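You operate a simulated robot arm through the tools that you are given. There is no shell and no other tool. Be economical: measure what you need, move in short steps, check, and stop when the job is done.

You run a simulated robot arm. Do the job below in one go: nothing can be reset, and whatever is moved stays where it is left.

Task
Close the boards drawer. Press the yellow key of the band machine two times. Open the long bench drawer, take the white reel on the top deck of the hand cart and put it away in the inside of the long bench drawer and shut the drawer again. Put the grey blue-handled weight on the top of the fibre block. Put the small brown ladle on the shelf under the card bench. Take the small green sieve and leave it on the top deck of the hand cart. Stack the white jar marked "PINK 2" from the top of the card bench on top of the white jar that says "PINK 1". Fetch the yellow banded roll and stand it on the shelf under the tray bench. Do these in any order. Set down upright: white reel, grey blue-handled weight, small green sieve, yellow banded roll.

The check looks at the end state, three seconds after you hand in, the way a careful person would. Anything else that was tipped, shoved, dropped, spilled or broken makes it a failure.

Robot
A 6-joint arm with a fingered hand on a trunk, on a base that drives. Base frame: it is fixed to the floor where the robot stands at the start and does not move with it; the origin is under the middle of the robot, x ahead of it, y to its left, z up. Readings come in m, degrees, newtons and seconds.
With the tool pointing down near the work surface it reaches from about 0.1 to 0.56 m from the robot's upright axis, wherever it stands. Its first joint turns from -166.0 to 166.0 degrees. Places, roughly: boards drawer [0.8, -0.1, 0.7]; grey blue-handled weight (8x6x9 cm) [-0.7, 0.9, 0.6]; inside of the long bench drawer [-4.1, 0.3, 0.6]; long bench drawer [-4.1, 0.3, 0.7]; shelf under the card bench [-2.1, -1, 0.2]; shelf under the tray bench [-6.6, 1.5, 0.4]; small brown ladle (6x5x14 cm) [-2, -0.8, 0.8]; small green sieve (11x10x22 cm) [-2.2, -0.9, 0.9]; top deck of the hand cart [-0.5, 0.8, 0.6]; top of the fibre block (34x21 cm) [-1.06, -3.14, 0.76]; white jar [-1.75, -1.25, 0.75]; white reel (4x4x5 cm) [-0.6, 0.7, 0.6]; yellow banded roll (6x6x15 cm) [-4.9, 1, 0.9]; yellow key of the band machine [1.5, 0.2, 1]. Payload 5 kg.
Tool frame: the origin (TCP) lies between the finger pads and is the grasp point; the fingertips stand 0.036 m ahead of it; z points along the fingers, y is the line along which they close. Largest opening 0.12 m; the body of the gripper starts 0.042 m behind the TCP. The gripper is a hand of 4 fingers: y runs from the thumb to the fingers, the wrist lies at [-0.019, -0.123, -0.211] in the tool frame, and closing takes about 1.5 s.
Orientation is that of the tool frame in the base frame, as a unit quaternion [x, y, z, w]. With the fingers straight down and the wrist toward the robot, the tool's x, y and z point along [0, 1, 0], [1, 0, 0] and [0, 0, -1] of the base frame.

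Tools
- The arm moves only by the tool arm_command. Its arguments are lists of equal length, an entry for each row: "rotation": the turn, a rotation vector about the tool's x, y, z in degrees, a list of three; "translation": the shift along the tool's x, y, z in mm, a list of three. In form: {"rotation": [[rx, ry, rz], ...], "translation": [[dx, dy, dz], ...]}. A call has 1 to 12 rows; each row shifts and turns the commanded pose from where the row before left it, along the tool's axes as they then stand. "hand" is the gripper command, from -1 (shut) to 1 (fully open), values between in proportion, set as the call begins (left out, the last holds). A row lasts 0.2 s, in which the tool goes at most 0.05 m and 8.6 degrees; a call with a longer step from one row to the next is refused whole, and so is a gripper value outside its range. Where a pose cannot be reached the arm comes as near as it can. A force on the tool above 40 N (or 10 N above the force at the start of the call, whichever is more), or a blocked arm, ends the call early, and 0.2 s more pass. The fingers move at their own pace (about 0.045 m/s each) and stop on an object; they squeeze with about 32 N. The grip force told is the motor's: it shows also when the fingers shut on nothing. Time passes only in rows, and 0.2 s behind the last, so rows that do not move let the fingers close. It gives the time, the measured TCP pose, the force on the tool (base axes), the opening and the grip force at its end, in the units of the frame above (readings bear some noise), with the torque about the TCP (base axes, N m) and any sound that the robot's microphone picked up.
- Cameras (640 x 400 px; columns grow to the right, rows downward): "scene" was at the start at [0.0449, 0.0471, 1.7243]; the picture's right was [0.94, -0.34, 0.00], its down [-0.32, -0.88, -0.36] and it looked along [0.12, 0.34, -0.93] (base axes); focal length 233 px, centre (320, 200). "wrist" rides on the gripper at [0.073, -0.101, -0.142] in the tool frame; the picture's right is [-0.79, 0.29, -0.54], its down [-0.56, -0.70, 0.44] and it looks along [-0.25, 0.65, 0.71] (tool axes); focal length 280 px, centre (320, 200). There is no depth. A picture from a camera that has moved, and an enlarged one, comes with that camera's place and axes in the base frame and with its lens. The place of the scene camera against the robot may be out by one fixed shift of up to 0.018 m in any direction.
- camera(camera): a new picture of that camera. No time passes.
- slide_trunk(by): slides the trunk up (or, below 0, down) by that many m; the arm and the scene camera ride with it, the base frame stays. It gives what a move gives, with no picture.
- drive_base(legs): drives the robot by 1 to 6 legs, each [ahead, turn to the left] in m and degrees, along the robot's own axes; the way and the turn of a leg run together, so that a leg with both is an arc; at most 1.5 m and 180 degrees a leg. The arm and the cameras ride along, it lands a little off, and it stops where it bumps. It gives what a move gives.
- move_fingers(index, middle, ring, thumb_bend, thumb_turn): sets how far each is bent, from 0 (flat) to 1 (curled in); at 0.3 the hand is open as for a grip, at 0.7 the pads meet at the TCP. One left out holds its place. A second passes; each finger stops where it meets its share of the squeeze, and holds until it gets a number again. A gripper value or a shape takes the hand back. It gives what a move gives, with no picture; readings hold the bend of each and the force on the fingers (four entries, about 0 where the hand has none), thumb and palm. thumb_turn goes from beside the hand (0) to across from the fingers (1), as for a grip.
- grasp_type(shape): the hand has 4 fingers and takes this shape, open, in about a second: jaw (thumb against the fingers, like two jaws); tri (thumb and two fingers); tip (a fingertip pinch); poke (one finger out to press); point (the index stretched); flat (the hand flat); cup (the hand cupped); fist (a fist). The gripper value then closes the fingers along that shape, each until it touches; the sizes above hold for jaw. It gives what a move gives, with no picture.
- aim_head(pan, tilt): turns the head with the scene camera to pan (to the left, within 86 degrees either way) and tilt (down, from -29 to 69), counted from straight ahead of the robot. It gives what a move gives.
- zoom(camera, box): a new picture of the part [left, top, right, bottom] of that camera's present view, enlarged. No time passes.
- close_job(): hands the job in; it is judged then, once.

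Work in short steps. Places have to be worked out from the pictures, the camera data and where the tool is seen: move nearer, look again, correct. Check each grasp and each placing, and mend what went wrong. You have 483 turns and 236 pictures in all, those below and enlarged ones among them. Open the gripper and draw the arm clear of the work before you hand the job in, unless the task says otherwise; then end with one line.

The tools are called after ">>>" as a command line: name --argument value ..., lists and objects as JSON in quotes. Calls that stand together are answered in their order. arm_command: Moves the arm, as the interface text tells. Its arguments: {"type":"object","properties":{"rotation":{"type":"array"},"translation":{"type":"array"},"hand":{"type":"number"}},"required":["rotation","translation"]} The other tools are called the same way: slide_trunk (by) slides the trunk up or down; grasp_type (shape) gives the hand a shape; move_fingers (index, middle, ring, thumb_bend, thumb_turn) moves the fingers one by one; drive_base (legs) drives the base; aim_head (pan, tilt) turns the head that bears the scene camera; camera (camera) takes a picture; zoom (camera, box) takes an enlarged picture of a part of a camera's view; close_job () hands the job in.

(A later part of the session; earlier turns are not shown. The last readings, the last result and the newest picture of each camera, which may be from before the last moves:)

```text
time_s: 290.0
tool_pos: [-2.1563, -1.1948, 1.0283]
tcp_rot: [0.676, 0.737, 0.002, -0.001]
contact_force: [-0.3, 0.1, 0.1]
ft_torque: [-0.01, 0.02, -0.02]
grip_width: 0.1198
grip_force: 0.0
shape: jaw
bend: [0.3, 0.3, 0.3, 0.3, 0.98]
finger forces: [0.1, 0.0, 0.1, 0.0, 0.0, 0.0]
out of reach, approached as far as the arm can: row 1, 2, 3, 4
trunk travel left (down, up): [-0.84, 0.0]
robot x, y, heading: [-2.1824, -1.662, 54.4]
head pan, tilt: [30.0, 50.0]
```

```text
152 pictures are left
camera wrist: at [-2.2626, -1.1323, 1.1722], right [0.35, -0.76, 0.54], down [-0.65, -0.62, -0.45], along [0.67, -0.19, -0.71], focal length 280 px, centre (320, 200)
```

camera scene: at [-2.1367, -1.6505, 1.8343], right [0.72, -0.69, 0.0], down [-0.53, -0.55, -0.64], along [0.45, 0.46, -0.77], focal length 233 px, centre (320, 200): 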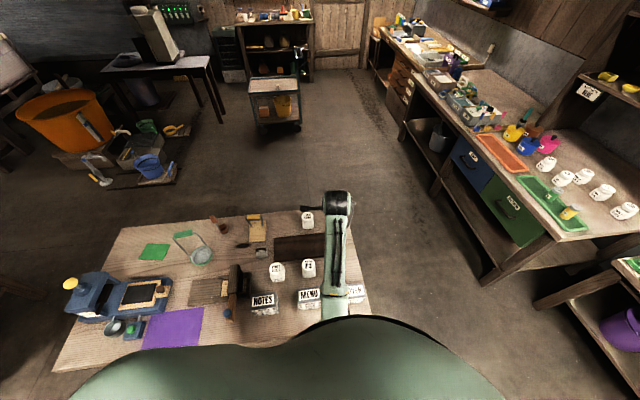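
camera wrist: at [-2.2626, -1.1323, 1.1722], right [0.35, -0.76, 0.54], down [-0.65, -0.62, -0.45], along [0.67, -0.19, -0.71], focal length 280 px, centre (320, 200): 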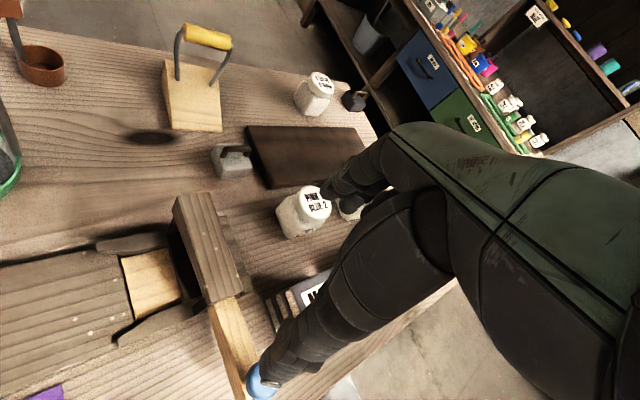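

Turning back was blocked by the bench. I back off slightly and turn; the limit seems to be arm height relative to the trunk, so I'll work with the arm lower instead.

>>> drive_base --legs '[[-0.07, 0], [0, -38]]'

>>> camera --camera "wrist"

```text
time_s: 293.1
tool_pos: [-1.917, -1.3652, 1.0295]
tcp_rot: [0.877, 0.481, 0.003, 0.0]
contact_force: [0.1, -0.4, -0.5]
ft_torque: [0.06, -0.03, -0.01]
grip_width: 0.1199
grip_force: 0.1
shape: jaw
bend: [0.3, 0.3, 0.3, 0.3, 0.98]
finger forces: [0.0, 0.0, 0.1, 0.0, 0.0, 0.0]
trunk travel left (down, up): [-0.84, 0.0]
robot x, y, heading: [-2.2247, -1.7182, 17.1]
head pan, tilt: [30.0, 50.0]
```

```text
151 pictures are left
camera wrist: at [-1.9632, -1.2508, 1.1722], right [-0.18, -0.82, 0.54], down [-0.89, -0.09, -0.45], along [0.42, -0.56, -0.71], focal length 280 px, centre (320, 200)
```

wrist: 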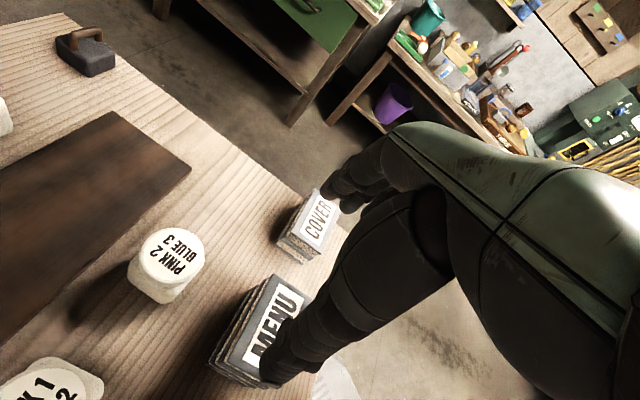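

Jar is 88 mm in +x of the tool. I shift over it while descending to z≈0.93.

>>> arm_command --rotation '[[0, 0, 0], [0, 0, 0], [0, 0, 0], [0, 0, 0], [0, 0, 0], [0, 0, 0]]' --translation '[[30, 1, 10], [30, 1, 20], [28, 1.5, 20], [0, 0, 25], [0, 0, 25], [0, 0, 0]]'

>>> camera --camera "wrist"

```text
time_s: 294.5
tool_pos: [-1.8662, -1.2923, 0.9302]
tcp_rot: [0.877, 0.48, 0.003, -0.001]
contact_force: [-0.1, 0.6, -0.4]
ft_torque: [0.01, 0.0, 0.01]
grip_width: 0.1198
grip_force: 0.1
shape: jaw
bend: [0.3, 0.3, 0.3, 0.3, 0.98]
finger forces: [0.0, 0.0, 0.0, 0.0, 0.0, 0.1]
trunk travel left (down, up): [-0.84, 0.0]
robot x, y, heading: [-2.225, -1.7212, 17.2]
head pan, tilt: [30.0, 50.0]
```

```text
150 pictures are left
camera wrist: at [-1.9121, -1.1779, 1.0739], right [-0.18, -0.82, 0.54], down [-0.89, -0.09, -0.45], along [0.42, -0.56, -0.71], focal length 280 px, centre (320, 200)
```

wrist: 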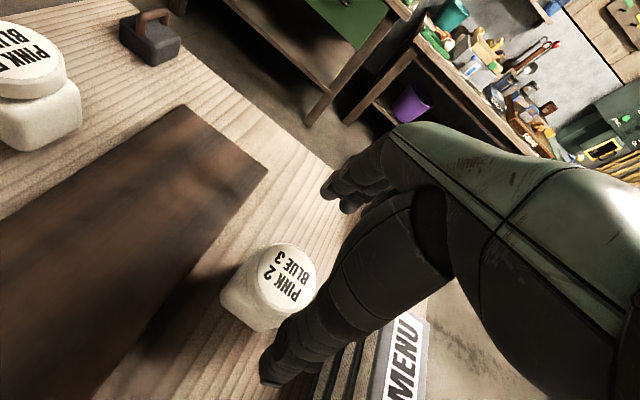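

Aligned over the jar. I descend 9.5 cm around it.

>>> arm_command --rotation '[[0, 0, 0], [0, 0, 0], [0, 0, 0], [0, 0, 0], [0, 0, 0], [0, 0, 0]]' --translation '[[-2, 1, 20], [-1, 1, 20], [0, 0, 20], [0, 0, 20], [0, 0, 15], [0, 0, 0]]'

>>> camera --camera "wrist"

```text
time_s: 295.9
tool_pos: [-1.8655, -1.2949, 0.8353]
tcp_rot: [0.877, 0.48, 0.002, 0.0]
contact_force: [0.4, 0.8, -0.5]
ft_torque: [-0.02, -0.01, -0.02]
grip_width: 0.1199
grip_force: 0.0
shape: jaw
bend: [0.3, 0.3, 0.3, 0.3, 0.98]
finger forces: [0.0, 0.0, 0.0, 0.0, 0.1, 0.0]
trunk travel left (down, up): [-0.84, 0.0]
robot x, y, heading: [-2.2209, -1.7194, 17.2]
head pan, tilt: [30.0, 50.0]
```

```text
149 pictures are left
camera wrist: at [-1.9118, -1.1811, 0.979], right [-0.18, -0.82, 0.54], down [-0.89, -0.09, -0.45], along [0.42, -0.56, -0.71], focal length 280 px, centre (320, 200)
```

wrist: 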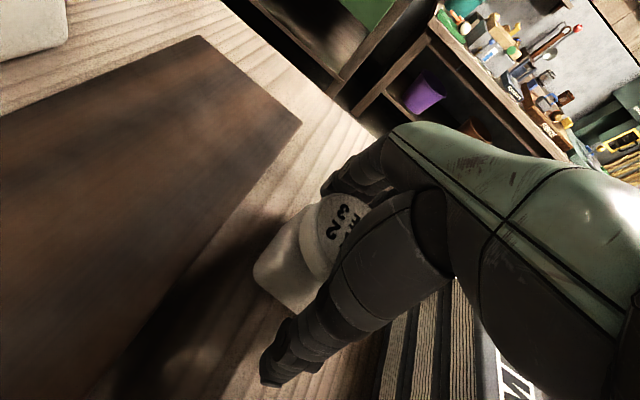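

Jar is between thumb and fingers. I go 12 mm lower and close.

>>> arm_command --rotation '[[0, 0, 0], [0, 0, 0]]' --translation '[[0, 0, 12], [0, 0, 0]]'

>>> arm_command --rotation '[[0, 0, 0], [0, 0, 0], [0, 0, 0], [0, 0, 0], [0, 0, 0], [0, 0, 0], [0, 0, 0]]' --translation '[[0, 0, 0], [0, 0, 0], [0, 0, 0], [0, 0, 0], [0, 0, 0], [0, 0, 0], [0, 0, 0]]' --hand -1

>>> camera --camera "wrist"

```text
time_s: 296.5
tool_pos: [-1.8661, -1.2952, 0.823]
tcp_rot: [0.877, 0.48, 0.003, 0.0]
contact_force: [-0.4, 0.3, -0.1]
ft_torque: [-0.02, 0.03, -0.01]
grip_width: 0.1198
grip_force: 0.2
shape: jaw
bend: [0.3, 0.3, 0.3, 0.3, 0.98]
finger forces: [0.0, 0.1, 0.1, 0.1, 0.0, 0.0]
trunk travel left (down, up): [-0.84, 0.0]
robot x, y, heading: [-2.2221, -1.7169, 17.1]
head pan, tilt: [30.0, 50.0]
```

```text
time_s: 298.1
tool_pos: [-1.8666, -1.2965, 0.8223]
tcp_rot: [0.877, 0.48, 0.003, -0.001]
contact_force: [-0.6, 0.0, -0.2]
ft_torque: [-0.02, -0.02, -0.01]
grip_width: 0.0542
grip_force: 31.7
shape: jaw
bend: [0.74, 0.48, 0.49, 0.71, 1.0]
finger forces: [16.0, 8.9, 3.8, 0.0, 28.9, 0.1]
trunk travel left (down, up): [-0.84, 0.0]
robot x, y, heading: [-2.2259, -1.7202, 17.0]
head pan, tilt: [30.0, 50.0]
```

```text
148 pictures are left
camera wrist: at [-1.9122, -1.181, 0.9664], right [-0.18, -0.82, 0.54], down [-0.89, -0.09, -0.45], along [0.42, -0.56, -0.71], focal length 280 px, centre (320, 200)
```

wrist: 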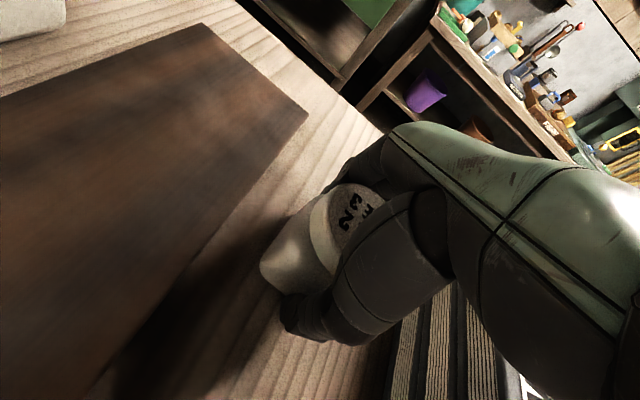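

Gripped. I lift 11 cm and check.

>>> arm_command --rotation '[[0, 0, 0], [0, 0, 0], [0, 0, 0], [0, 0, 0], [0, 0, 0], [0, 0, 0]]' --translation '[[0, 0, -20], [0, 0, -25], [0, 0, -25], [0, 0, -25], [0, 0, -20], [0, 0, 0]]'

>>> zoom --camera "scene" --box '[220, 190, 370, 330]'

>>> camera --camera "wrist"

```text
time_s: 299.5
tool_pos: [-1.8648, -1.2966, 0.9354]
tcp_rot: [0.877, 0.481, 0.002, -0.001]
contact_force: [-0.5, 0.1, -1.8]
ft_torque: [-0.02, -0.01, 0.02]
grip_width: 0.0545
grip_force: 32.4
shape: jaw
bend: [0.74, 0.48, 0.49, 0.71, 1.0]
finger forces: [16.1, 8.8, 3.7, 0.0, 28.9, 0.0]
trunk travel left (down, up): [-0.84, 0.0]
robot x, y, heading: [-2.2214, -1.7196, 16.9]
head pan, tilt: [30.0, 50.0]
```

```text
2.86 times, centred on (295, 260) of scene
camera zoom: at [-2.1476, -1.6584, 1.8342], right [0.73, -0.68, 0.0], down [-0.52, -0.56, -0.64], along [0.44, 0.47, -0.77], focal length 667 px, centre (391, 29)
```

zoom: 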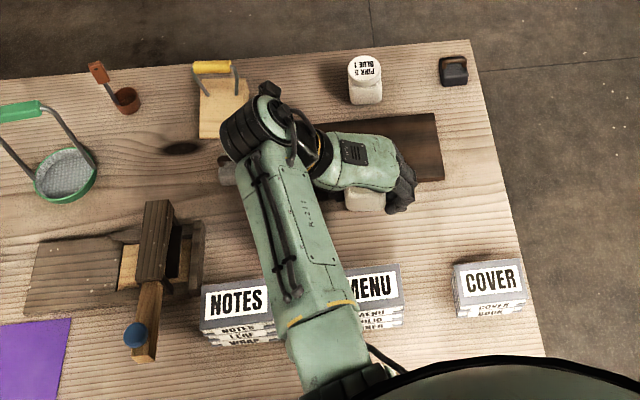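

```text
146 pictures are left
camera wrist: at [-1.9117, -1.1826, 1.0791], right [-0.18, -0.82, 0.54], down [-0.89, -0.09, -0.45], along [0.42, -0.56, -0.71], focal length 280 px, centre (320, 200)
```

wrist: 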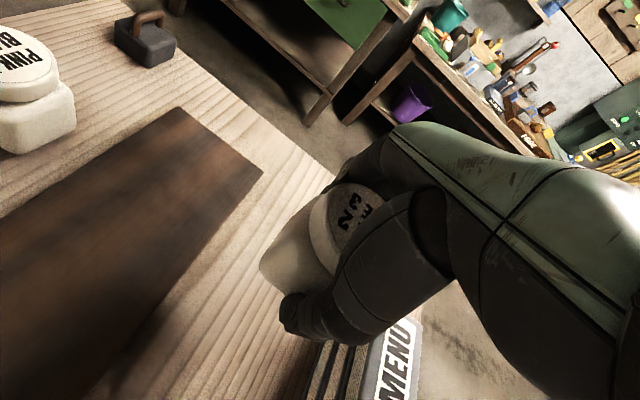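

Jar held level. I raise 2 cm more and move over PINK 1 (≈(-1.980,-1.215)).

>>> arm_command --rotation '[[0, 0, 0], [0, 0, 0], [0, 0, 0], [0, 0, 0], [0, 0, 0], [0, 0, 0], [0, 0, 0]]' --translation '[[0, 0, -20], [1.5, -28, 0], [1.5, -28, 0], [1.5, -28, 0], [1.5, -28, 0], [1.5, -29, 0], [0, 0, 0]]'

>>> zoom --camera "scene" --box '[220, 190, 370, 330]'

>>> camera --camera "wrist"

```text
time_s: 301.1
tool_pos: [-1.982, -1.2147, 0.9563]
tcp_rot: [0.877, 0.48, 0.002, 0.0]
contact_force: [1.0, -0.4, -1.7]
ft_torque: [-0.03, 0.0, -0.02]
grip_width: 0.0544
grip_force: 32.2
shape: jaw
bend: [0.74, 0.48, 0.49, 0.71, 1.0]
finger forces: [16.2, 8.9, 3.8, 0.0, 29.2, 0.0]
trunk travel left (down, up): [-0.84, 0.0]
robot x, y, heading: [-2.2214, -1.7145, 17.1]
head pan, tilt: [30.0, 50.0]
```

```text
2.86 times, centred on (295, 260) of scene
camera zoom: at [-2.1471, -1.6594, 1.8342], right [0.73, -0.68, 0.0], down [-0.52, -0.56, -0.64], along [0.44, 0.47, -0.77], focal length 667 px, centre (391, 29)
```

zoom: 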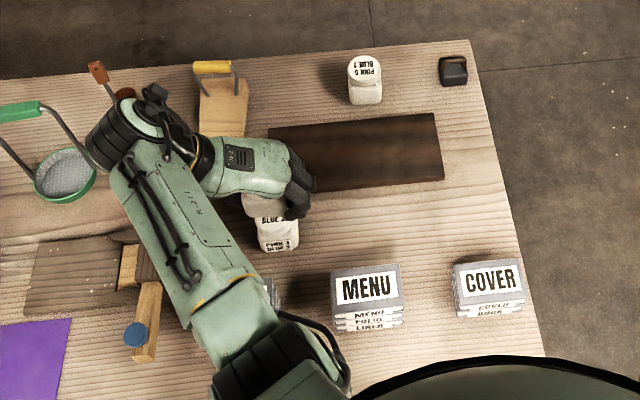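

```text
144 pictures are left
camera wrist: at [-2.0278, -1.1012, 1.1003], right [-0.18, -0.82, 0.54], down [-0.89, -0.09, -0.45], along [0.42, -0.56, -0.71], focal length 280 px, centre (320, 200)
```

wrist: 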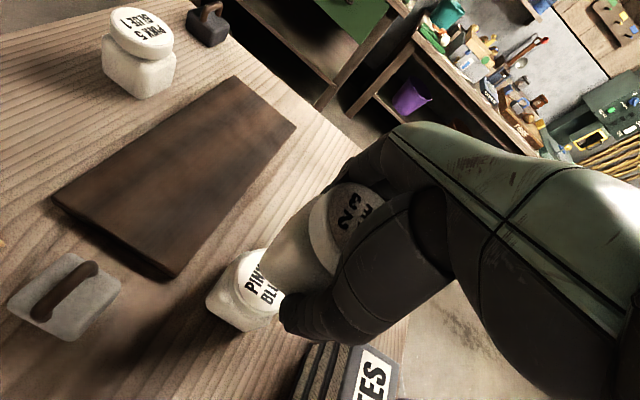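

Held jar is centred over PINK 1. I lower 3.5 cm then feel for contact.

>>> arm_command --rotation '[[0, 0, 0], [0, 0, 0], [0, 0, 0], [0, 0, 0], [0, 0, 0]]' --translation '[[0, 0, 10], [0, 0, 10], [0, 0, 8], [0, 0, 5], [0, 0, 0]]'

>>> arm_command --rotation '[[0, 0, 0], [0, 0, 0], [0, 0, 0], [0, 0, 0], [0, 0, 0]]' --translation '[[0, 0, 2], [0, 0, 2], [0, 0, 2], [0, 0, 2], [0, 0, 0]]'

>>> camera --camera "wrist"

```text
time_s: 302.3
tool_pos: [-1.9806, -1.2149, 0.9233]
tcp_rot: [0.877, 0.48, 0.002, -0.001]
contact_force: [0.3, 0.7, -1.1]
ft_torque: [0.0, 0.0, -0.01]
grip_width: 0.0545
grip_force: 32.4
shape: jaw
bend: [0.74, 0.48, 0.49, 0.71, 1.0]
finger forces: [16.1, 8.9, 3.8, 0.1, 29.1, 0.0]
trunk travel left (down, up): [-0.84, 0.0]
robot x, y, heading: [-2.2238, -1.7178, 17.2]
head pan, tilt: [30.0, 50.0]
```

```text
time_s: 303.5
tool_pos: [-1.9805, -1.2139, 0.9138]
tcp_rot: [0.877, 0.481, 0.003, 0.0]
contact_force: [0.0, 0.1, -2.1]
ft_torque: [0.04, 0.01, 0.01]
grip_width: 0.0546
grip_force: 32.1
shape: jaw
bend: [0.74, 0.48, 0.49, 0.71, 1.0]
finger forces: [16.1, 8.8, 3.8, 0.0, 29.1, 0.1]
trunk travel left (down, up): [-0.84, 0.0]
robot x, y, heading: [-2.2231, -1.7162, 17.2]
head pan, tilt: [30.0, 50.0]
```

```text
143 pictures are left
camera wrist: at [-2.027, -1.0996, 1.0592], right [-0.18, -0.82, 0.54], down [-0.89, -0.09, -0.45], along [0.42, -0.56, -0.71], focal length 280 px, centre (320, 200)
```

wrist: 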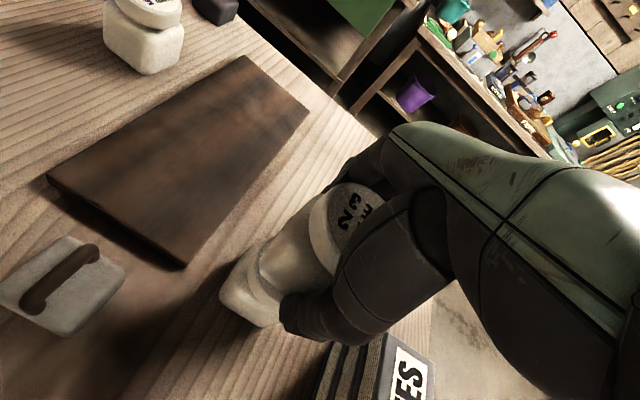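

Nearly touching and lined up. I continue in 2 mm steps until contact.

>>> arm_command --rotation '[[0, 0, 0], [0, 0, 0], [0, 0, 0], [0, 0, 0]]' --translation '[[0, 0, 2], [0, 0, 2], [0, 0, 2], [0, 0, 0]]'

>>> zoom --camera "wrist" --box '[180, 160, 420, 350]'

```text
time_s: 304.5
tool_pos: [-1.9809, -1.213, 0.9101]
tcp_rot: [0.877, 0.48, 0.003, 0.0]
contact_force: [0.8, 0.3, -1.8]
ft_torque: [0.0, -0.02, 0.03]
grip_width: 0.0543
grip_force: 31.6
shape: jaw
bend: [0.74, 0.48, 0.49, 0.71, 1.0]
finger forces: [16.1, 8.9, 3.7, 0.1, 29.0, 0.0]
trunk travel left (down, up): [-0.84, 0.0]
robot x, y, heading: [-2.2241, -1.7204, 17.2]
head pan, tilt: [30.0, 50.0]
```

```text
2.11 times, centred on (300, 255) of wrist
camera zoom: at [-2.0265, -1.0989, 1.0531], right [-0.18, -0.82, 0.54], down [-0.89, -0.09, -0.45], along [0.42, -0.56, -0.71], focal length 590 px, centre (362, 84)
```

zoom: 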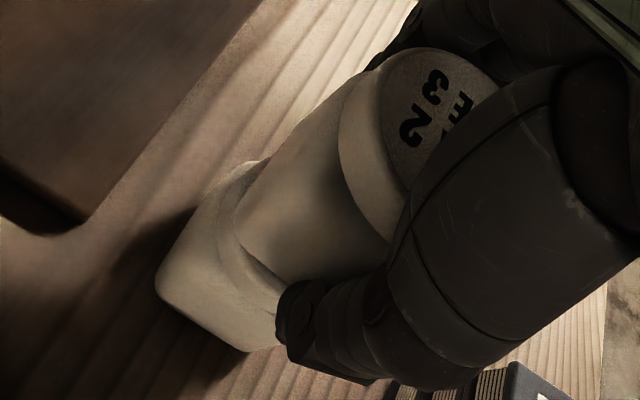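

>>> arm_command --rotation '[[0, 0, 0], [0, 0, 0], [0, 0, 0], [0, 0, 0], [0, 0, 0]]' --translation '[[0, 0, 2], [0, 0, 2], [0, 0, 1.5], [0, 0, 1.5], [0, 0, 0]]'

```text
time_s: 305.7
tool_pos: [-1.9813, -1.2132, 0.9016]
tcp_rot: [0.877, 0.48, 0.002, 0.0]
contact_force: [1.2, -0.1, -0.5]
ft_torque: [0.0, 0.0, 0.01]
grip_width: 0.0545
grip_force: 31.7
shape: jaw
bend: [0.74, 0.48, 0.49, 0.71, 1.0]
finger forces: [16.3, 9.0, 3.8, 0.1, 29.0, 0.0]
trunk travel left (down, up): [-0.84, 0.0]
robot x, y, heading: [-2.2217, -1.7193, 17.3]
head pan, tilt: [30.0, 50.0]
```

Force is easing — contact starting. Two more millimetres to confirm.

>>> arm_command --rotation '[[0, 0, 0], [0, 0, 0], [0, 0, 0]]' --translation '[[0, 0, 1], [0, 0, 1], [0, 0, 0]]'

```text
time_s: 306.5
tool_pos: [-1.9805, -1.2134, 0.9016]
tcp_rot: [0.877, 0.48, 0.004, -0.001]
contact_force: [0.9, 0.2, 10.1]
ft_torque: [-0.01, 0.02, -0.02]
grip_width: 0.0544
grip_force: 31.8
shape: jaw
bend: [0.74, 0.48, 0.49, 0.71, 1.0]
finger forces: [16.7, 9.1, 3.9, 0.0, 30.4, 0.1]
trunk travel left (down, up): [-0.84, 0.0]
robot x, y, heading: [-2.2272, -1.7189, 17.2]
head pan, tilt: [30.0, 50.0]
```

Firm contact. I ease 1 mm and open the hand.

>>> arm_command --rotation '[[0, 0, 0], [0, 0, 0], [0, 0, 0], [0, 0, 0], [0, 0, 0], [0, 0, 0]]' --translation '[[0, 0, -1], [0, 0, 0], [0, 0, 0], [0, 0, 0], [0, 0, 0], [0, 0, 0]]' --hand 1

>>> camera --camera "wrist"

```text
time_s: 307.9
tool_pos: [-1.9805, -1.2134, 0.9031]
tcp_rot: [0.877, 0.481, 0.002, -0.001]
contact_force: [0.2, 0.2, -0.4]
ft_torque: [-0.02, 0.04, -0.01]
grip_width: 0.1196
grip_force: 0.1
shape: jaw
bend: [0.3, 0.3, 0.3, 0.3, 0.98]
finger forces: [0.0, 0.0, 0.1, 0.0, 0.0, 0.0]
trunk travel left (down, up): [-0.84, 0.0]
robot x, y, heading: [-2.2268, -1.7187, 17.3]
head pan, tilt: [30.0, 50.0]
```

```text
141 pictures are left
camera wrist: at [-2.0271, -1.0992, 1.0456], right [-0.18, -0.82, 0.54], down [-0.89, -0.09, -0.45], along [0.42, -0.56, -0.71], focal length 280 px, centre (320, 200)
```

wrist: 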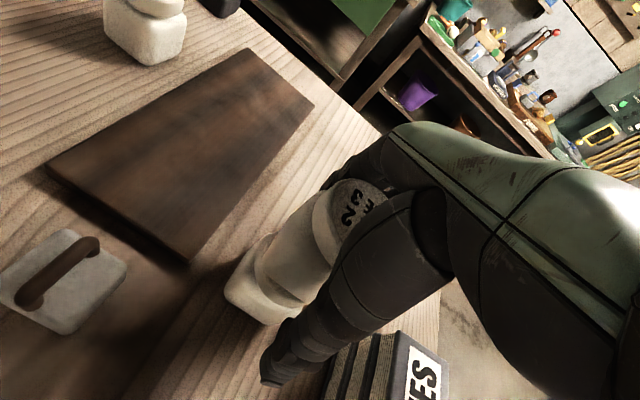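

Stack stands; I lift the hand straight up.

>>> arm_command --rotation '[[0, 0, 0], [0, 0, 0], [0, 0, 0], [0, 0, 0], [0, 0, 0], [0, 0, 0], [0, 0, 0]]' --translation '[[0, 0, -10], [0, 0, -20], [0, 0, -25], [0, 0, -25], [0, 0, -25], [0, 0, -10], [0, 0, 0]]'

>>> camera --camera "wrist"

```text
time_s: 309.5
tool_pos: [-1.9812, -1.214, 1.0156]
tcp_rot: [0.877, 0.481, 0.002, -0.001]
contact_force: [-0.7, 0.2, 0.3]
ft_torque: [0.0, -0.01, 0.02]
grip_width: 0.1196
grip_force: 0.1
shape: jaw
bend: [0.3, 0.3, 0.3, 0.3, 0.98]
finger forces: [0.1, 0.0, 0.0, 0.1, 0.0, 0.0]
trunk travel left (down, up): [-0.84, 0.0]
robot x, y, heading: [-2.2247, -1.7166, 17.1]
head pan, tilt: [30.0, 50.0]
```

```text
140 pictures are left
camera wrist: at [-2.0281, -1.0996, 1.1594], right [-0.18, -0.82, 0.54], down [-0.89, -0.09, -0.45], along [0.42, -0.56, -0.71], focal length 280 px, centre (320, 200)
```

wrist: 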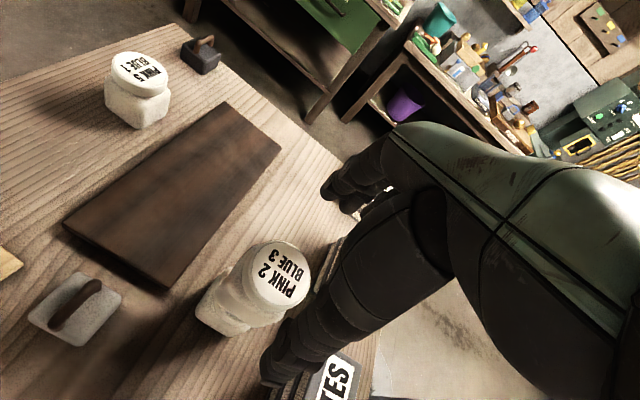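

Jar stacked properly. Now I drive back via the corridor to the bench's NE side for ladle and sieve.

>>> drive_base --legs '[[0, -68], [0.43, 0], [0, 69.8], [0.528, 0], [0, 35.7], [1.2, 0]]'

```text
time_s: 330.6
tool_pos: [-0.9053, -0.3396, 1.0154]
tcp_rot: [0.666, 0.746, 0.003, -0.001]
contact_force: [0.2, -0.4, -0.1]
ft_torque: [-0.01, 0.0, -0.04]
grip_width: 0.1195
grip_force: 0.0
shape: jaw
bend: [0.3, 0.3, 0.3, 0.3, 0.98]
finger forces: [0.0, 0.0, 0.0, 0.0, 0.0, 0.0]
trunk travel left (down, up): [-0.84, 0.0]
robot x, y, heading: [-0.7781, -0.8837, 56.0]
head pan, tilt: [30.0, 50.0]
```

>>> drive_base --legs '[[0, 60.8], [1.046, 0], [0, 107], [0.65, 0], [0, -29]]'

>>> aim_head --pan 35 --tilt 50

>>> camera --camera "scene"

>>> camera --camera "wrist"

```text
time_s: 350.3
tool_pos: [-1.9502, -0.9148, 1.0155]
tcp_rot: [-0.474, 0.881, 0.0, -0.002]
contact_force: [-0.3, -0.3, 0.0]
ft_torque: [-0.01, 0.03, -0.02]
grip_width: 0.1193
grip_force: 0.0
shape: jaw
bend: [0.3, 0.3, 0.3, 0.3, 0.98]
finger forces: [0.0, 0.0, 0.0, 0.1, 0.1, 0.0]
trunk travel left (down, up): [-0.84, 0.0]
robot x, y, heading: [-1.7028, -0.414, -163.8]
head pan, tilt: [30.0, 50.0]
```

```text
time_s: 350.9
tool_pos: [-1.9498, -0.9133, 1.0149]
tcp_rot: [-0.473, 0.881, -0.001, -0.002]
contact_force: [0.1, -0.6, 0.0]
ft_torque: [0.0, -0.02, 0.02]
grip_width: 0.1198
grip_force: 0.1
shape: jaw
bend: [0.3, 0.3, 0.3, 0.3, 0.98]
finger forces: [0.0, 0.0, 0.0, 0.0, 0.1, 0.1]
trunk travel left (down, up): [-0.84, 0.0]
robot x, y, heading: [-1.7003, -0.4106, -163.6]
head pan, tilt: [35.0, 50.0]
```

```text
139 pictures are left
camera scene: at [-1.78, -0.4874, 1.8343], right [-0.78, 0.63, 0.0], down [0.48, 0.6, -0.64], along [-0.4, -0.5, -0.77], focal length 233 px, centre (320, 200)
```

scene: 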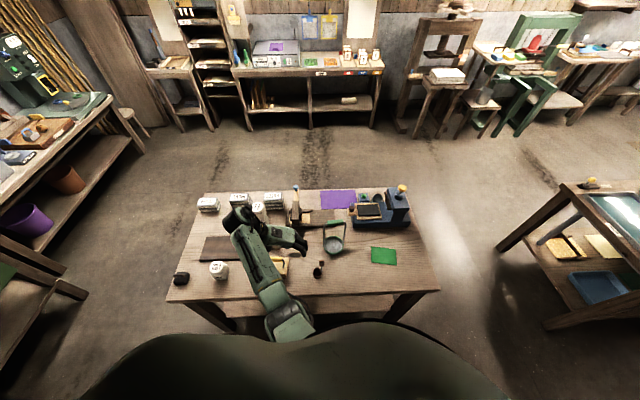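

```text
138 pictures are left
camera wrist: at [-1.905, -1.0298, 1.1593], right [0.2, 0.82, 0.54], down [0.89, 0.08, -0.45], along [-0.41, 0.57, -0.71], focal length 280 px, centre (320, 200)
```

wrist: 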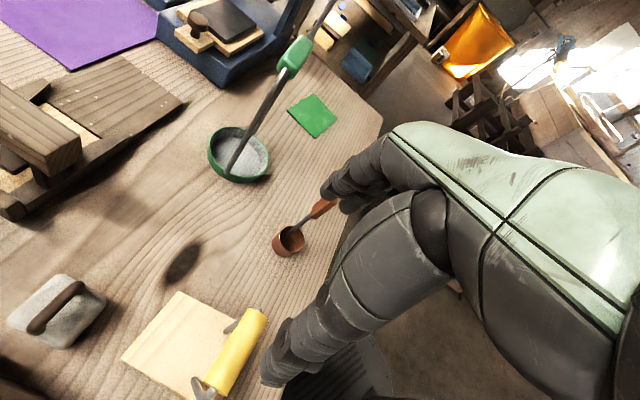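

I enlarge ladle and sieve.

>>> zoom --camera "scene" --box '[270, 170, 420, 310]'

>>> zoom --camera "wrist" --box '[190, 20, 390, 270]'

```text
2.86 times, centred on (345, 240) of scene
camera zoom: at [-1.78, -0.4874, 1.8343], right [-0.78, 0.63, 0.0], down [0.48, 0.6, -0.64], along [-0.4, -0.5, -0.77], focal length 667 px, centre (249, 86)
```

zoom: 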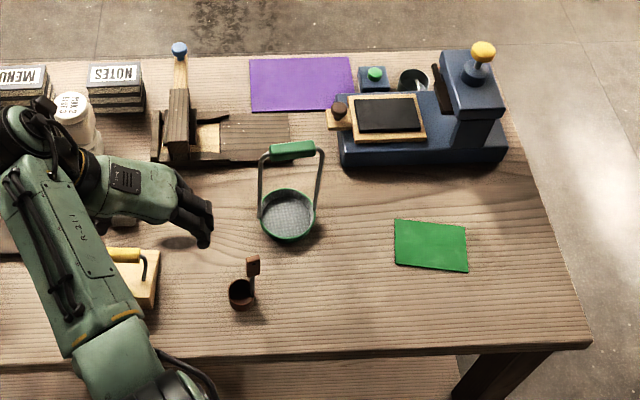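

```text
1.60 times, centred on (290, 145) of wrist
camera zoom: at [-1.905, -1.0298, 1.1593], right [0.2, 0.82, 0.54], down [0.89, 0.08, -0.45], along [-0.41, 0.57, -0.71], focal length 449 px, centre (368, 288)
```

zoom: 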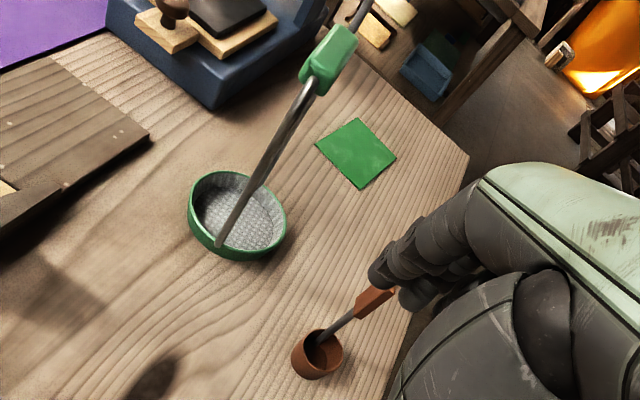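

Ladle's handle stands vertically at about (-2.042,-0.812), top z≈0.915. I move above it and rotate the hand so the wrist faces the robot.

>>> arm_command --rotation '[[0, 0, 0], [0, 0, 0], [0, 0, 0], [0, 0, 0], [0, 0, -8], [0, 0, -8], [0, 0, -8], [0, 0, -8], [0, 0, -8], [0, 0, -8]]' --translation '[[-8, 33, 0], [-8, 33, 0], [-8, 33, 0], [-8, 33, 0], [0, 0, 0], [0, 0, 0], [0, 0, 0], [0, 0, 0], [0, 0, 0], [0, 0, 0]]'

>>> arm_command --rotation '[[0, 0, -8], [0, 0, -8], [0, 0, -8], [0, 0, -8], [0, 0, -8], [0, 0, 0]]' --translation '[[0, 0, 0], [0, 0, 0], [0, 0, 0], [0, 0, 0], [0, 0, 0], [0, 0, 0]]'

>>> camera --camera "wrist"

```text
time_s: 353.1
tool_pos: [-2.0433, -0.8132, 1.0165]
tcp_rot: [0.791, -0.612, -0.001, 0.003]
contact_force: [0.2, 0.2, 0.7]
ft_torque: [-0.01, -0.02, 0.02]
grip_width: 0.1199
grip_force: 0.0
shape: jaw
bend: [0.3, 0.3, 0.3, 0.3, 0.98]
finger forces: [0.1, 0.0, 0.0, 0.1, 0.0, 0.0]
trunk travel left (down, up): [-0.84, 0.0]
robot x, y, heading: [-1.7021, -0.414, -163.5]
head pan, tilt: [35.0, 50.0]
```

```text
time_s: 354.6
tool_pos: [-2.0424, -0.8131, 1.0167]
tcp_rot: [0.953, -0.304, -0.002, 0.002]
contact_force: [-0.6, -0.5, 0.0]
ft_torque: [-0.01, 0.0, -0.02]
grip_width: 0.1199
grip_force: 0.2
shape: jaw
bend: [0.3, 0.3, 0.3, 0.3, 0.98]
finger forces: [0.1, 0.0, 0.0, 0.1, 0.0, 0.0]
trunk travel left (down, up): [-0.84, 0.0]
robot x, y, heading: [-1.7016, -0.4129, -163.9]
head pan, tilt: [35.0, 50.0]
```

```text
135 pictures are left
camera wrist: at [-1.9236, -0.7733, 1.1588], right [-0.81, 0.22, 0.54], down [-0.05, 0.89, -0.45], along [-0.59, -0.39, -0.71], focal length 280 px, centre (320, 200)
```

wrist: 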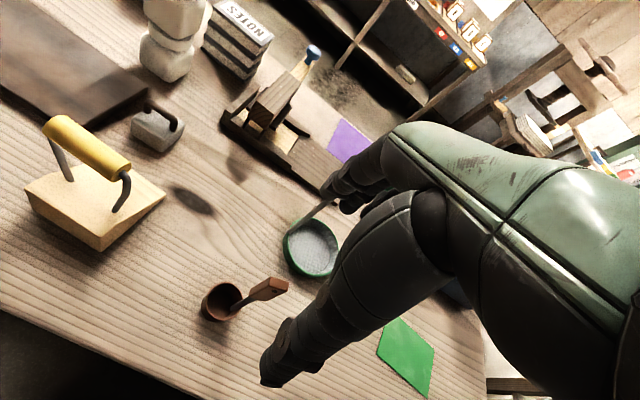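

Aligned with the ladle handle. I descend 12 cm and close gently.

>>> arm_command --rotation '[[0, 0, 0], [0, 0, 0], [0, 0, 0], [0, 0, 0], [0, 0, 0], [0, 0, 0]]' --translation '[[5, 2, 25], [0, 0, 25], [0, 0, 25], [0, 0, 25], [0, 0, 22], [0, 0, 0]]'

>>> camera --camera "wrist"

```text
time_s: 355.9
tool_pos: [-2.0404, -0.8191, 0.8926]
tcp_rot: [0.952, -0.305, -0.002, 0.002]
contact_force: [0.0, 0.6, -0.6]
ft_torque: [-0.01, -0.02, 0.03]
grip_width: 0.1199
grip_force: 0.1
shape: jaw
bend: [0.3, 0.3, 0.3, 0.3, 0.98]
finger forces: [0.0, 0.0, 0.0, 0.0, 0.1, 0.0]
trunk travel left (down, up): [-0.84, 0.0]
robot x, y, heading: [-1.7027, -0.4129, -164.0]
head pan, tilt: [35.0, 50.0]
```

```text
134 pictures are left
camera wrist: at [-1.9209, -0.7788, 1.0355], right [-0.81, 0.23, 0.54], down [-0.05, 0.89, -0.45], along [-0.59, -0.39, -0.71], focal length 280 px, centre (320, 200)
```

wrist: 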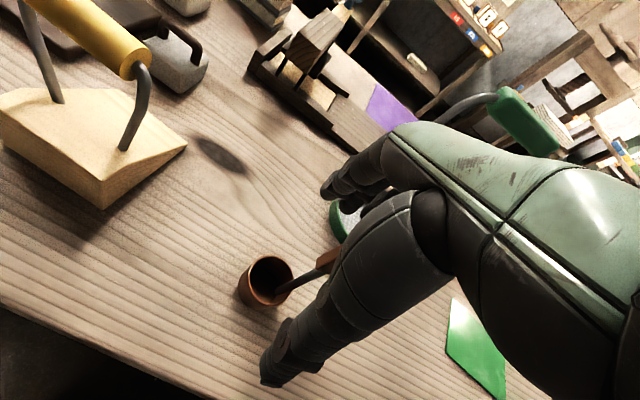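

I correct 10 mm sideways, then close.

>>> arm_command --rotation '[[0, 0, 0], [0, 0, 0]]' --translation '[[-10, -1, 0], [0, 0, 0]]'

>>> arm_command --rotation '[[0, 0, 0], [0, 0, 0], [0, 0, 0], [0, 0, 0], [0, 0, 0], [0, 0, 0], [0, 0, 0], [0, 0, 0]]' --translation '[[0, 0, 0], [0, 0, 0], [0, 0, 0], [0, 0, 0], [0, 0, 0], [0, 0, 0], [0, 0, 0], [0, 0, 0]]' --hand -1

>>> camera --camera "wrist"

```text
time_s: 356.6
tool_pos: [-2.0481, -0.8123, 0.8935]
tcp_rot: [0.952, -0.305, -0.001, 0.002]
contact_force: [0.5, -0.8, -0.7]
ft_torque: [-0.02, 0.03, 0.01]
grip_width: 0.1197
grip_force: 0.1
shape: jaw
bend: [0.3, 0.3, 0.3, 0.3, 0.98]
finger forces: [0.0, 0.1, 0.0, 0.1, 0.1, 0.0]
trunk travel left (down, up): [-0.84, 0.0]
robot x, y, heading: [-1.6987, -0.4107, -163.7]
head pan, tilt: [35.0, 50.0]
```

```text
time_s: 358.4
tool_pos: [-2.0479, -0.8116, 0.8945]
tcp_rot: [0.953, -0.304, -0.002, 0.002]
contact_force: [0.8, -0.6, 0.4]
ft_torque: [-0.03, 0.03, 0.01]
grip_width: 0.0053
grip_force: 31.6
shape: jaw
bend: [0.67, 0.67, 0.7, 0.72, 1.0]
finger forces: [18.0, 9.1, 0.0, 0.0, 26.8, 0.1]
trunk travel left (down, up): [-0.84, 0.0]
robot x, y, heading: [-1.7027, -0.4095, -163.8]
head pan, tilt: [35.0, 50.0]
```

```text
133 pictures are left
camera wrist: at [-1.9284, -0.7718, 1.0363], right [-0.81, 0.23, 0.54], down [-0.05, 0.89, -0.45], along [-0.59, -0.39, -0.71], focal length 280 px, centre (320, 200)
```

wrist: 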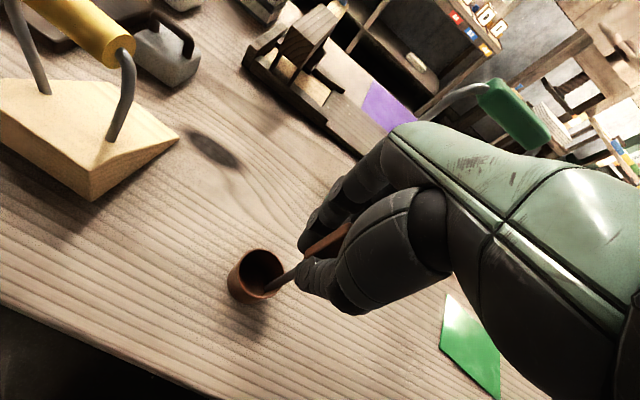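

Handle gripped. I lift 12 cm and check.

>>> arm_command --rotation '[[0, 0, 0], [0, 0, 0], [0, 0, 0], [0, 0, 0], [0, 0, 0], [0, 0, 0]]' --translation '[[0, 0, -20], [0, 0, -25], [0, 0, -25], [0, 0, -25], [0, 0, -25], [0, 0, 0]]'

>>> camera --camera "wrist"

```text
time_s: 359.8
tool_pos: [-2.0459, -0.813, 1.0152]
tcp_rot: [0.952, -0.305, -0.002, 0.002]
contact_force: [-0.5, -0.3, -0.5]
ft_torque: [0.02, 0.03, 0.01]
grip_width: 0.0053
grip_force: 32.3
shape: jaw
bend: [0.67, 0.67, 0.7, 0.73, 1.0]
finger forces: [18.0, 9.4, 0.0, 0.1, 27.2, 0.1]
trunk travel left (down, up): [-0.84, 0.0]
robot x, y, heading: [-1.7022, -0.4147, -163.8]
head pan, tilt: [35.0, 50.0]
```

```text
132 pictures are left
camera wrist: at [-1.9274, -0.7728, 1.1572], right [-0.81, 0.23, 0.54], down [-0.05, 0.89, -0.45], along [-0.59, -0.39, -0.71], focal length 280 px, centre (320, 200)
```

wrist: 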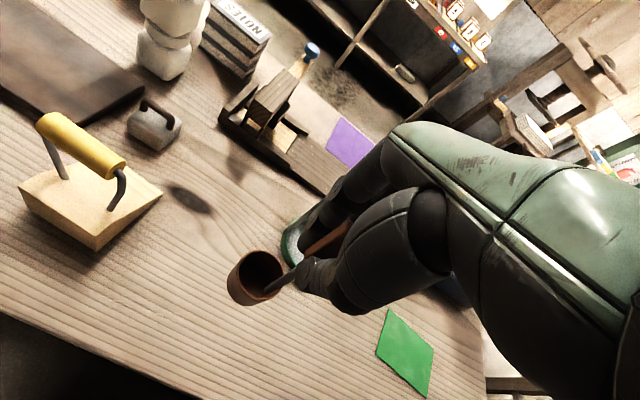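

Held securely. I back away from the bench, then lower the trunk to shelf height.

>>> drive_base --legs '[[-0.36, 0]]'

>>> slide_trunk --by -0.6

>>> camera --camera "wrist"

>>> camera --camera "scene"

```text
time_s: 362.2
tool_pos: [-1.6993, -0.7107, 1.0138]
tcp_rot: [0.952, -0.306, -0.001, 0.003]
contact_force: [0.1, -0.6, -1.4]
ft_torque: [0.03, -0.02, 0.02]
grip_width: 0.0053
grip_force: 31.6
shape: jaw
bend: [0.67, 0.67, 0.7, 0.73, 1.0]
finger forces: [18.0, 9.4, 0.1, 0.0, 27.2, 0.0]
trunk travel left (down, up): [-0.84, 0.0]
robot x, y, heading: [-1.3458, -0.3099, -164.0]
head pan, tilt: [35.0, 50.0]
```

```text
refused: -0.6 is not a number from -0.4 to 0.4
```

```text
131 pictures are left
camera wrist: at [-1.5809, -0.6716, 1.1569], right [-0.81, 0.23, 0.54], down [-0.05, 0.89, -0.45], along [-0.59, -0.39, -0.71], focal length 280 px, centre (320, 200)
```

wrist: 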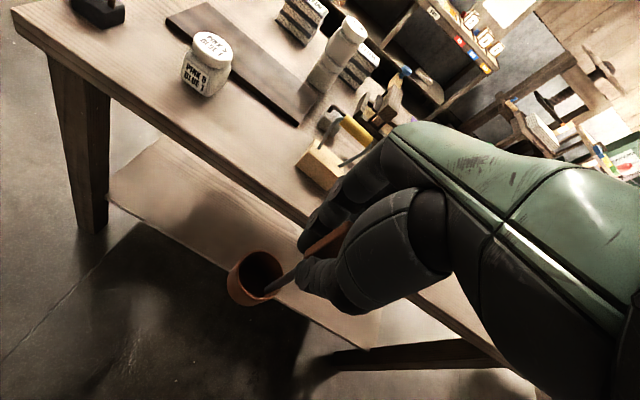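

```text
130 pictures are left
camera scene: at [-1.4332, -0.3866, 1.8342], right [-0.78, 0.63, 0.0], down [0.48, 0.6, -0.64], along [-0.4, -0.5, -0.77], focal length 233 px, centre (320, 200)
```

scene: 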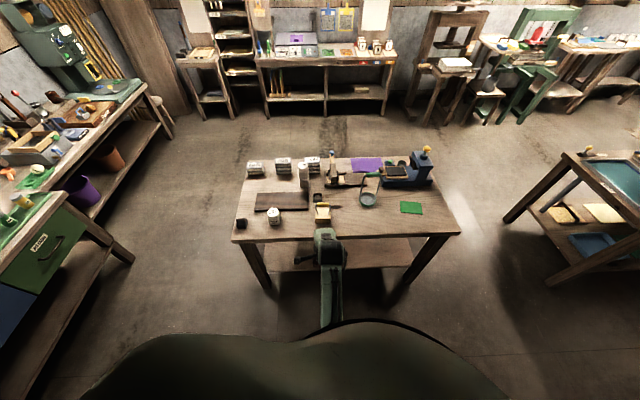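

Shelf is empty and its front edge is about 8 cm under the bench edge. I lower in two steps.

>>> slide_trunk --by -0.4

>>> slide_trunk --by -0.22

>>> camera --camera "wrist"

>>> camera --camera "scene"

```text
time_s: 366.1
tool_pos: [-1.6991, -0.7117, 0.6153]
tcp_rot: [0.952, -0.306, -0.001, 0.003]
contact_force: [0.0, 0.0, -0.4]
ft_torque: [0.01, 0.0, 0.05]
grip_width: 0.0052
grip_force: 31.7
shape: jaw
bend: [0.67, 0.67, 0.7, 0.73, 1.0]
finger forces: [18.0, 9.3, 0.1, 0.0, 27.3, 0.0]
trunk travel left (down, up): [-0.44, 0.4]
robot x, y, heading: [-1.3472, -0.3114, -163.9]
head pan, tilt: [35.0, 50.0]
```

```text
time_s: 368.4
tool_pos: [-1.6991, -0.7113, 0.3952]
tcp_rot: [0.952, -0.306, -0.002, 0.002]
contact_force: [-1.0, 0.0, -0.4]
ft_torque: [0.0, 0.02, -0.02]
grip_width: 0.0054
grip_force: 31.9
shape: jaw
bend: [0.67, 0.67, 0.7, 0.73, 1.0]
finger forces: [18.1, 9.4, 0.0, 0.1, 27.3, 0.0]
trunk travel left (down, up): [-0.22, 0.62]
robot x, y, heading: [-1.3521, -0.3098, -163.9]
head pan, tilt: [35.0, 50.0]
```

```text
129 pictures are left
camera wrist: at [-1.5803, -0.6714, 0.5372], right [-0.81, 0.23, 0.54], down [-0.05, 0.89, -0.45], along [-0.59, -0.39, -0.71], focal length 280 px, centre (320, 200)
```

wrist: 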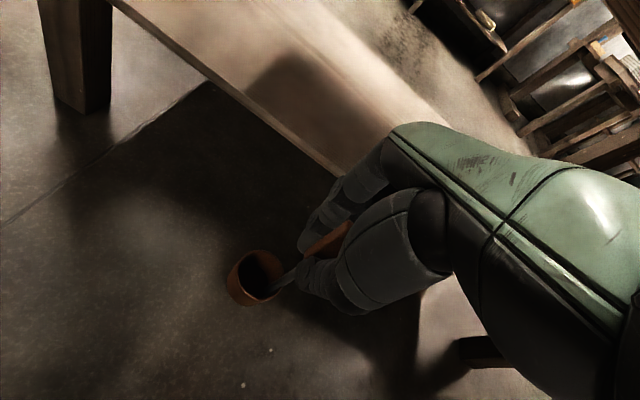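

```text
128 pictures are left
camera scene: at [-1.4323, -0.3862, 1.2143], right [-0.78, 0.63, 0.0], down [0.48, 0.6, -0.64], along [-0.4, -0.5, -0.77], focal length 233 px, centre (320, 200)
```

scene: 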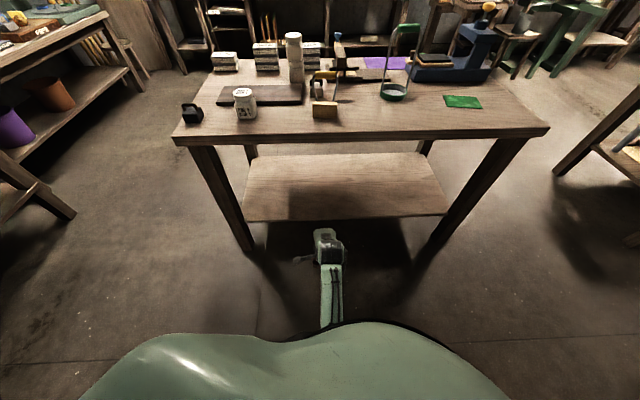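

Shelf top z≈0.222. I drive forward 0.42 m to bring the ladle over the shelf.

>>> drive_base --legs '[[0.42, 0]]'

>>> camera --camera "wrist"

>>> camera --camera "scene"

```text
time_s: 371.2
tool_pos: [-2.1073, -0.8256, 0.394]
tcp_rot: [0.951, -0.309, -0.001, 0.002]
contact_force: [0.3, 1.5, -1.1]
ft_torque: [-0.03, 0.02, -0.02]
grip_width: 0.0054
grip_force: 31.8
shape: jaw
bend: [0.67, 0.67, 0.7, 0.73, 1.0]
finger forces: [18.1, 9.4, 0.1, 0.0, 27.4, 0.0]
trunk travel left (down, up): [-0.22, 0.62]
robot x, y, heading: [-1.7598, -0.4269, -164.2]
head pan, tilt: [35.0, 50.0]
```

```text
127 pictures are left
camera wrist: at [-1.9883, -0.7861, 0.537], right [-0.81, 0.23, 0.54], down [-0.04, 0.89, -0.45], along [-0.59, -0.38, -0.71], focal length 280 px, centre (320, 200)
```

wrist: 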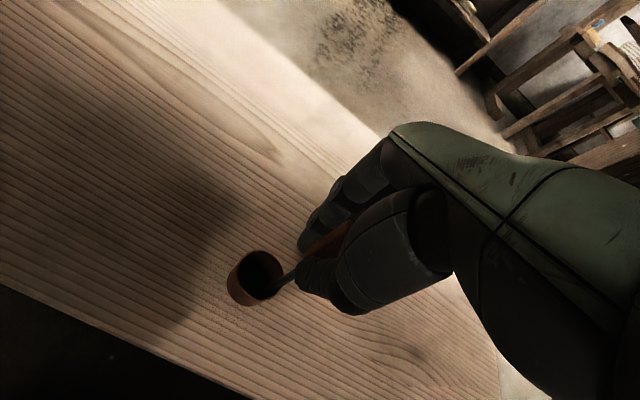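

```text
126 pictures are left
camera scene: at [-1.8388, -0.502, 1.2142], right [-0.77, 0.63, 0.0], down [0.48, 0.59, -0.64], along [-0.41, -0.5, -0.77], focal length 233 px, centre (320, 200)
```

scene: 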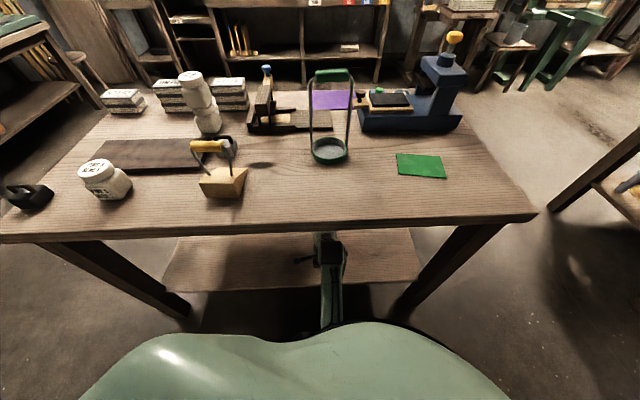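

Cup is just inside the shelf edge; I move 6 cm further in and lower.

>>> arm_command --rotation '[[0, 0, 0], [0, 0, 0], [0, 0, 0], [0, 0, 0], [0, 0, 0], [0, 0, 0]]' --translation '[[0, 20, 0], [0, 20, 0], [0, 20, 0], [0, 0, 15], [0, 0, 15], [0, 0, 0]]'

>>> arm_command --rotation '[[0, 0, 0], [0, 0, 0], [0, 0, 0], [0, 0, 0], [0, 0, 0], [0, 0, 0]]' --translation '[[0, 0, 3], [0, 0, 3], [0, 0, 3], [0, 0, 3], [0, 0, 3], [0, 0, 0]]'

>>> camera --camera "wrist"

```text
time_s: 372.6
tool_pos: [-2.1426, -0.8738, 0.3624]
tcp_rot: [0.951, -0.308, -0.001, 0.002]
contact_force: [-0.7, -0.4, -0.6]
ft_torque: [0.0, -0.01, -0.03]
grip_width: 0.0052
grip_force: 32.2
shape: jaw
bend: [0.67, 0.67, 0.7, 0.73, 1.0]
finger forces: [18.0, 9.4, 0.1, 0.1, 27.3, 0.0]
trunk travel left (down, up): [-0.22, 0.62]
robot x, y, heading: [-1.7543, -0.4316, -164.4]
head pan, tilt: [35.0, 50.0]
```

```text
time_s: 374.0
tool_pos: [-2.1434, -0.8741, 0.3531]
tcp_rot: [0.951, -0.309, -0.003, 0.005]
contact_force: [-0.2, 4.4, 19.6]
ft_torque: [0.13, 0.01, -0.02]
grip_width: 0.0058
grip_force: 31.8
shape: jaw
bend: [0.71, 0.67, 0.7, 0.73, 1.0]
finger forces: [18.3, 11.5, 0.1, 0.0, 34.2, 0.1]
trunk travel left (down, up): [-0.22, 0.62]
robot x, y, heading: [-1.759, -0.4253, -164.4]
head pan, tilt: [35.0, 50.0]
```

```text
125 pictures are left
camera wrist: at [-2.0235, -0.8345, 0.495], right [-0.8, 0.23, 0.55], down [-0.04, 0.89, -0.45], along [-0.59, -0.39, -0.71], focal length 280 px, centre (320, 200)
```

wrist: 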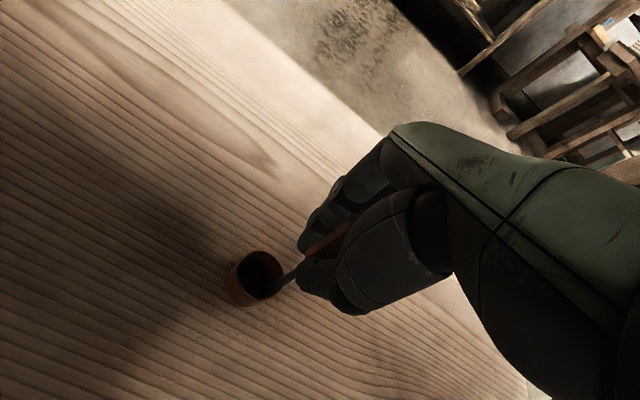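

Shelf contact at 20 N; I relax upward 5 mm and release.

>>> arm_command --rotation '[[0, 0, 0], [0, 0, 0], [0, 0, 0]]' --translation '[[0, 0, -3], [0, 0, -2], [0, 0, 0]]'

```text
time_s: 374.8
tool_pos: [-2.1411, -0.8738, 0.3537]
tcp_rot: [0.951, -0.308, 0.0, 0.002]
contact_force: [-0.8, -0.7, 2.1]
ft_torque: [-0.03, 0.08, -0.02]
grip_width: 0.0057
grip_force: 32.2
shape: jaw
bend: [0.67, 0.67, 0.7, 0.73, 1.0]
finger forces: [19.1, 10.9, 0.1, 0.0, 29.3, 0.0]
trunk travel left (down, up): [-0.22, 0.62]
robot x, y, heading: [-1.754, -0.4273, -164.3]
head pan, tilt: [35.0, 50.0]
```

>>> arm_command --rotation '[[0, 0, 0], [0, 0, 0], [0, 0, 0], [0, 0, 0], [0, 0, 0], [0, 0, 0], [0, 0, 0], [0, 0, 0]]' --translation '[[0, 0, 0], [0, 0, 0], [0, 0, 0], [0, 0, 0], [0, 0, 0], [0, 0, 0], [0, 0, 0], [0, 0, 0]]' --hand 1

>>> camera --camera "wrist"

```text
time_s: 376.6
tool_pos: [-2.1422, -0.8742, 0.3546]
tcp_rot: [0.951, -0.308, -0.002, 0.002]
contact_force: [0.3, 0.3, 0.6]
ft_torque: [0.0, -0.01, 0.0]
grip_width: 0.1198
grip_force: 0.0
shape: jaw
bend: [0.3, 0.3, 0.3, 0.3, 0.98]
finger forces: [0.0, 0.1, 0.0, 0.0, 0.1, 0.1]
trunk travel left (down, up): [-0.22, 0.62]
robot x, y, heading: [-1.7583, -0.4284, -164.0]
head pan, tilt: [35.0, 50.0]
```

```text
124 pictures are left
camera wrist: at [-2.0235, -0.8347, 0.4972], right [-0.81, 0.23, 0.54], down [-0.04, 0.89, -0.45], along [-0.59, -0.38, -0.71], focal length 280 px, centre (320, 200)
```

wrist: 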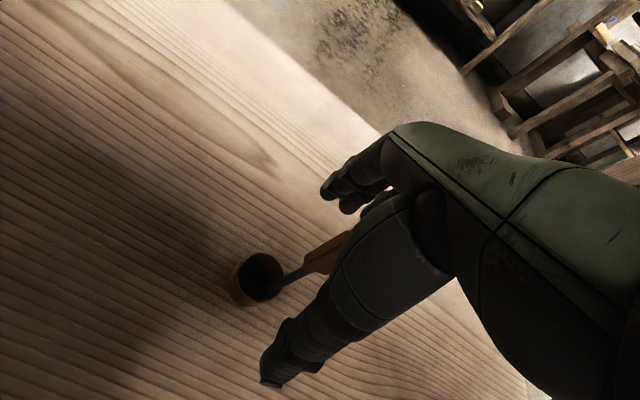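

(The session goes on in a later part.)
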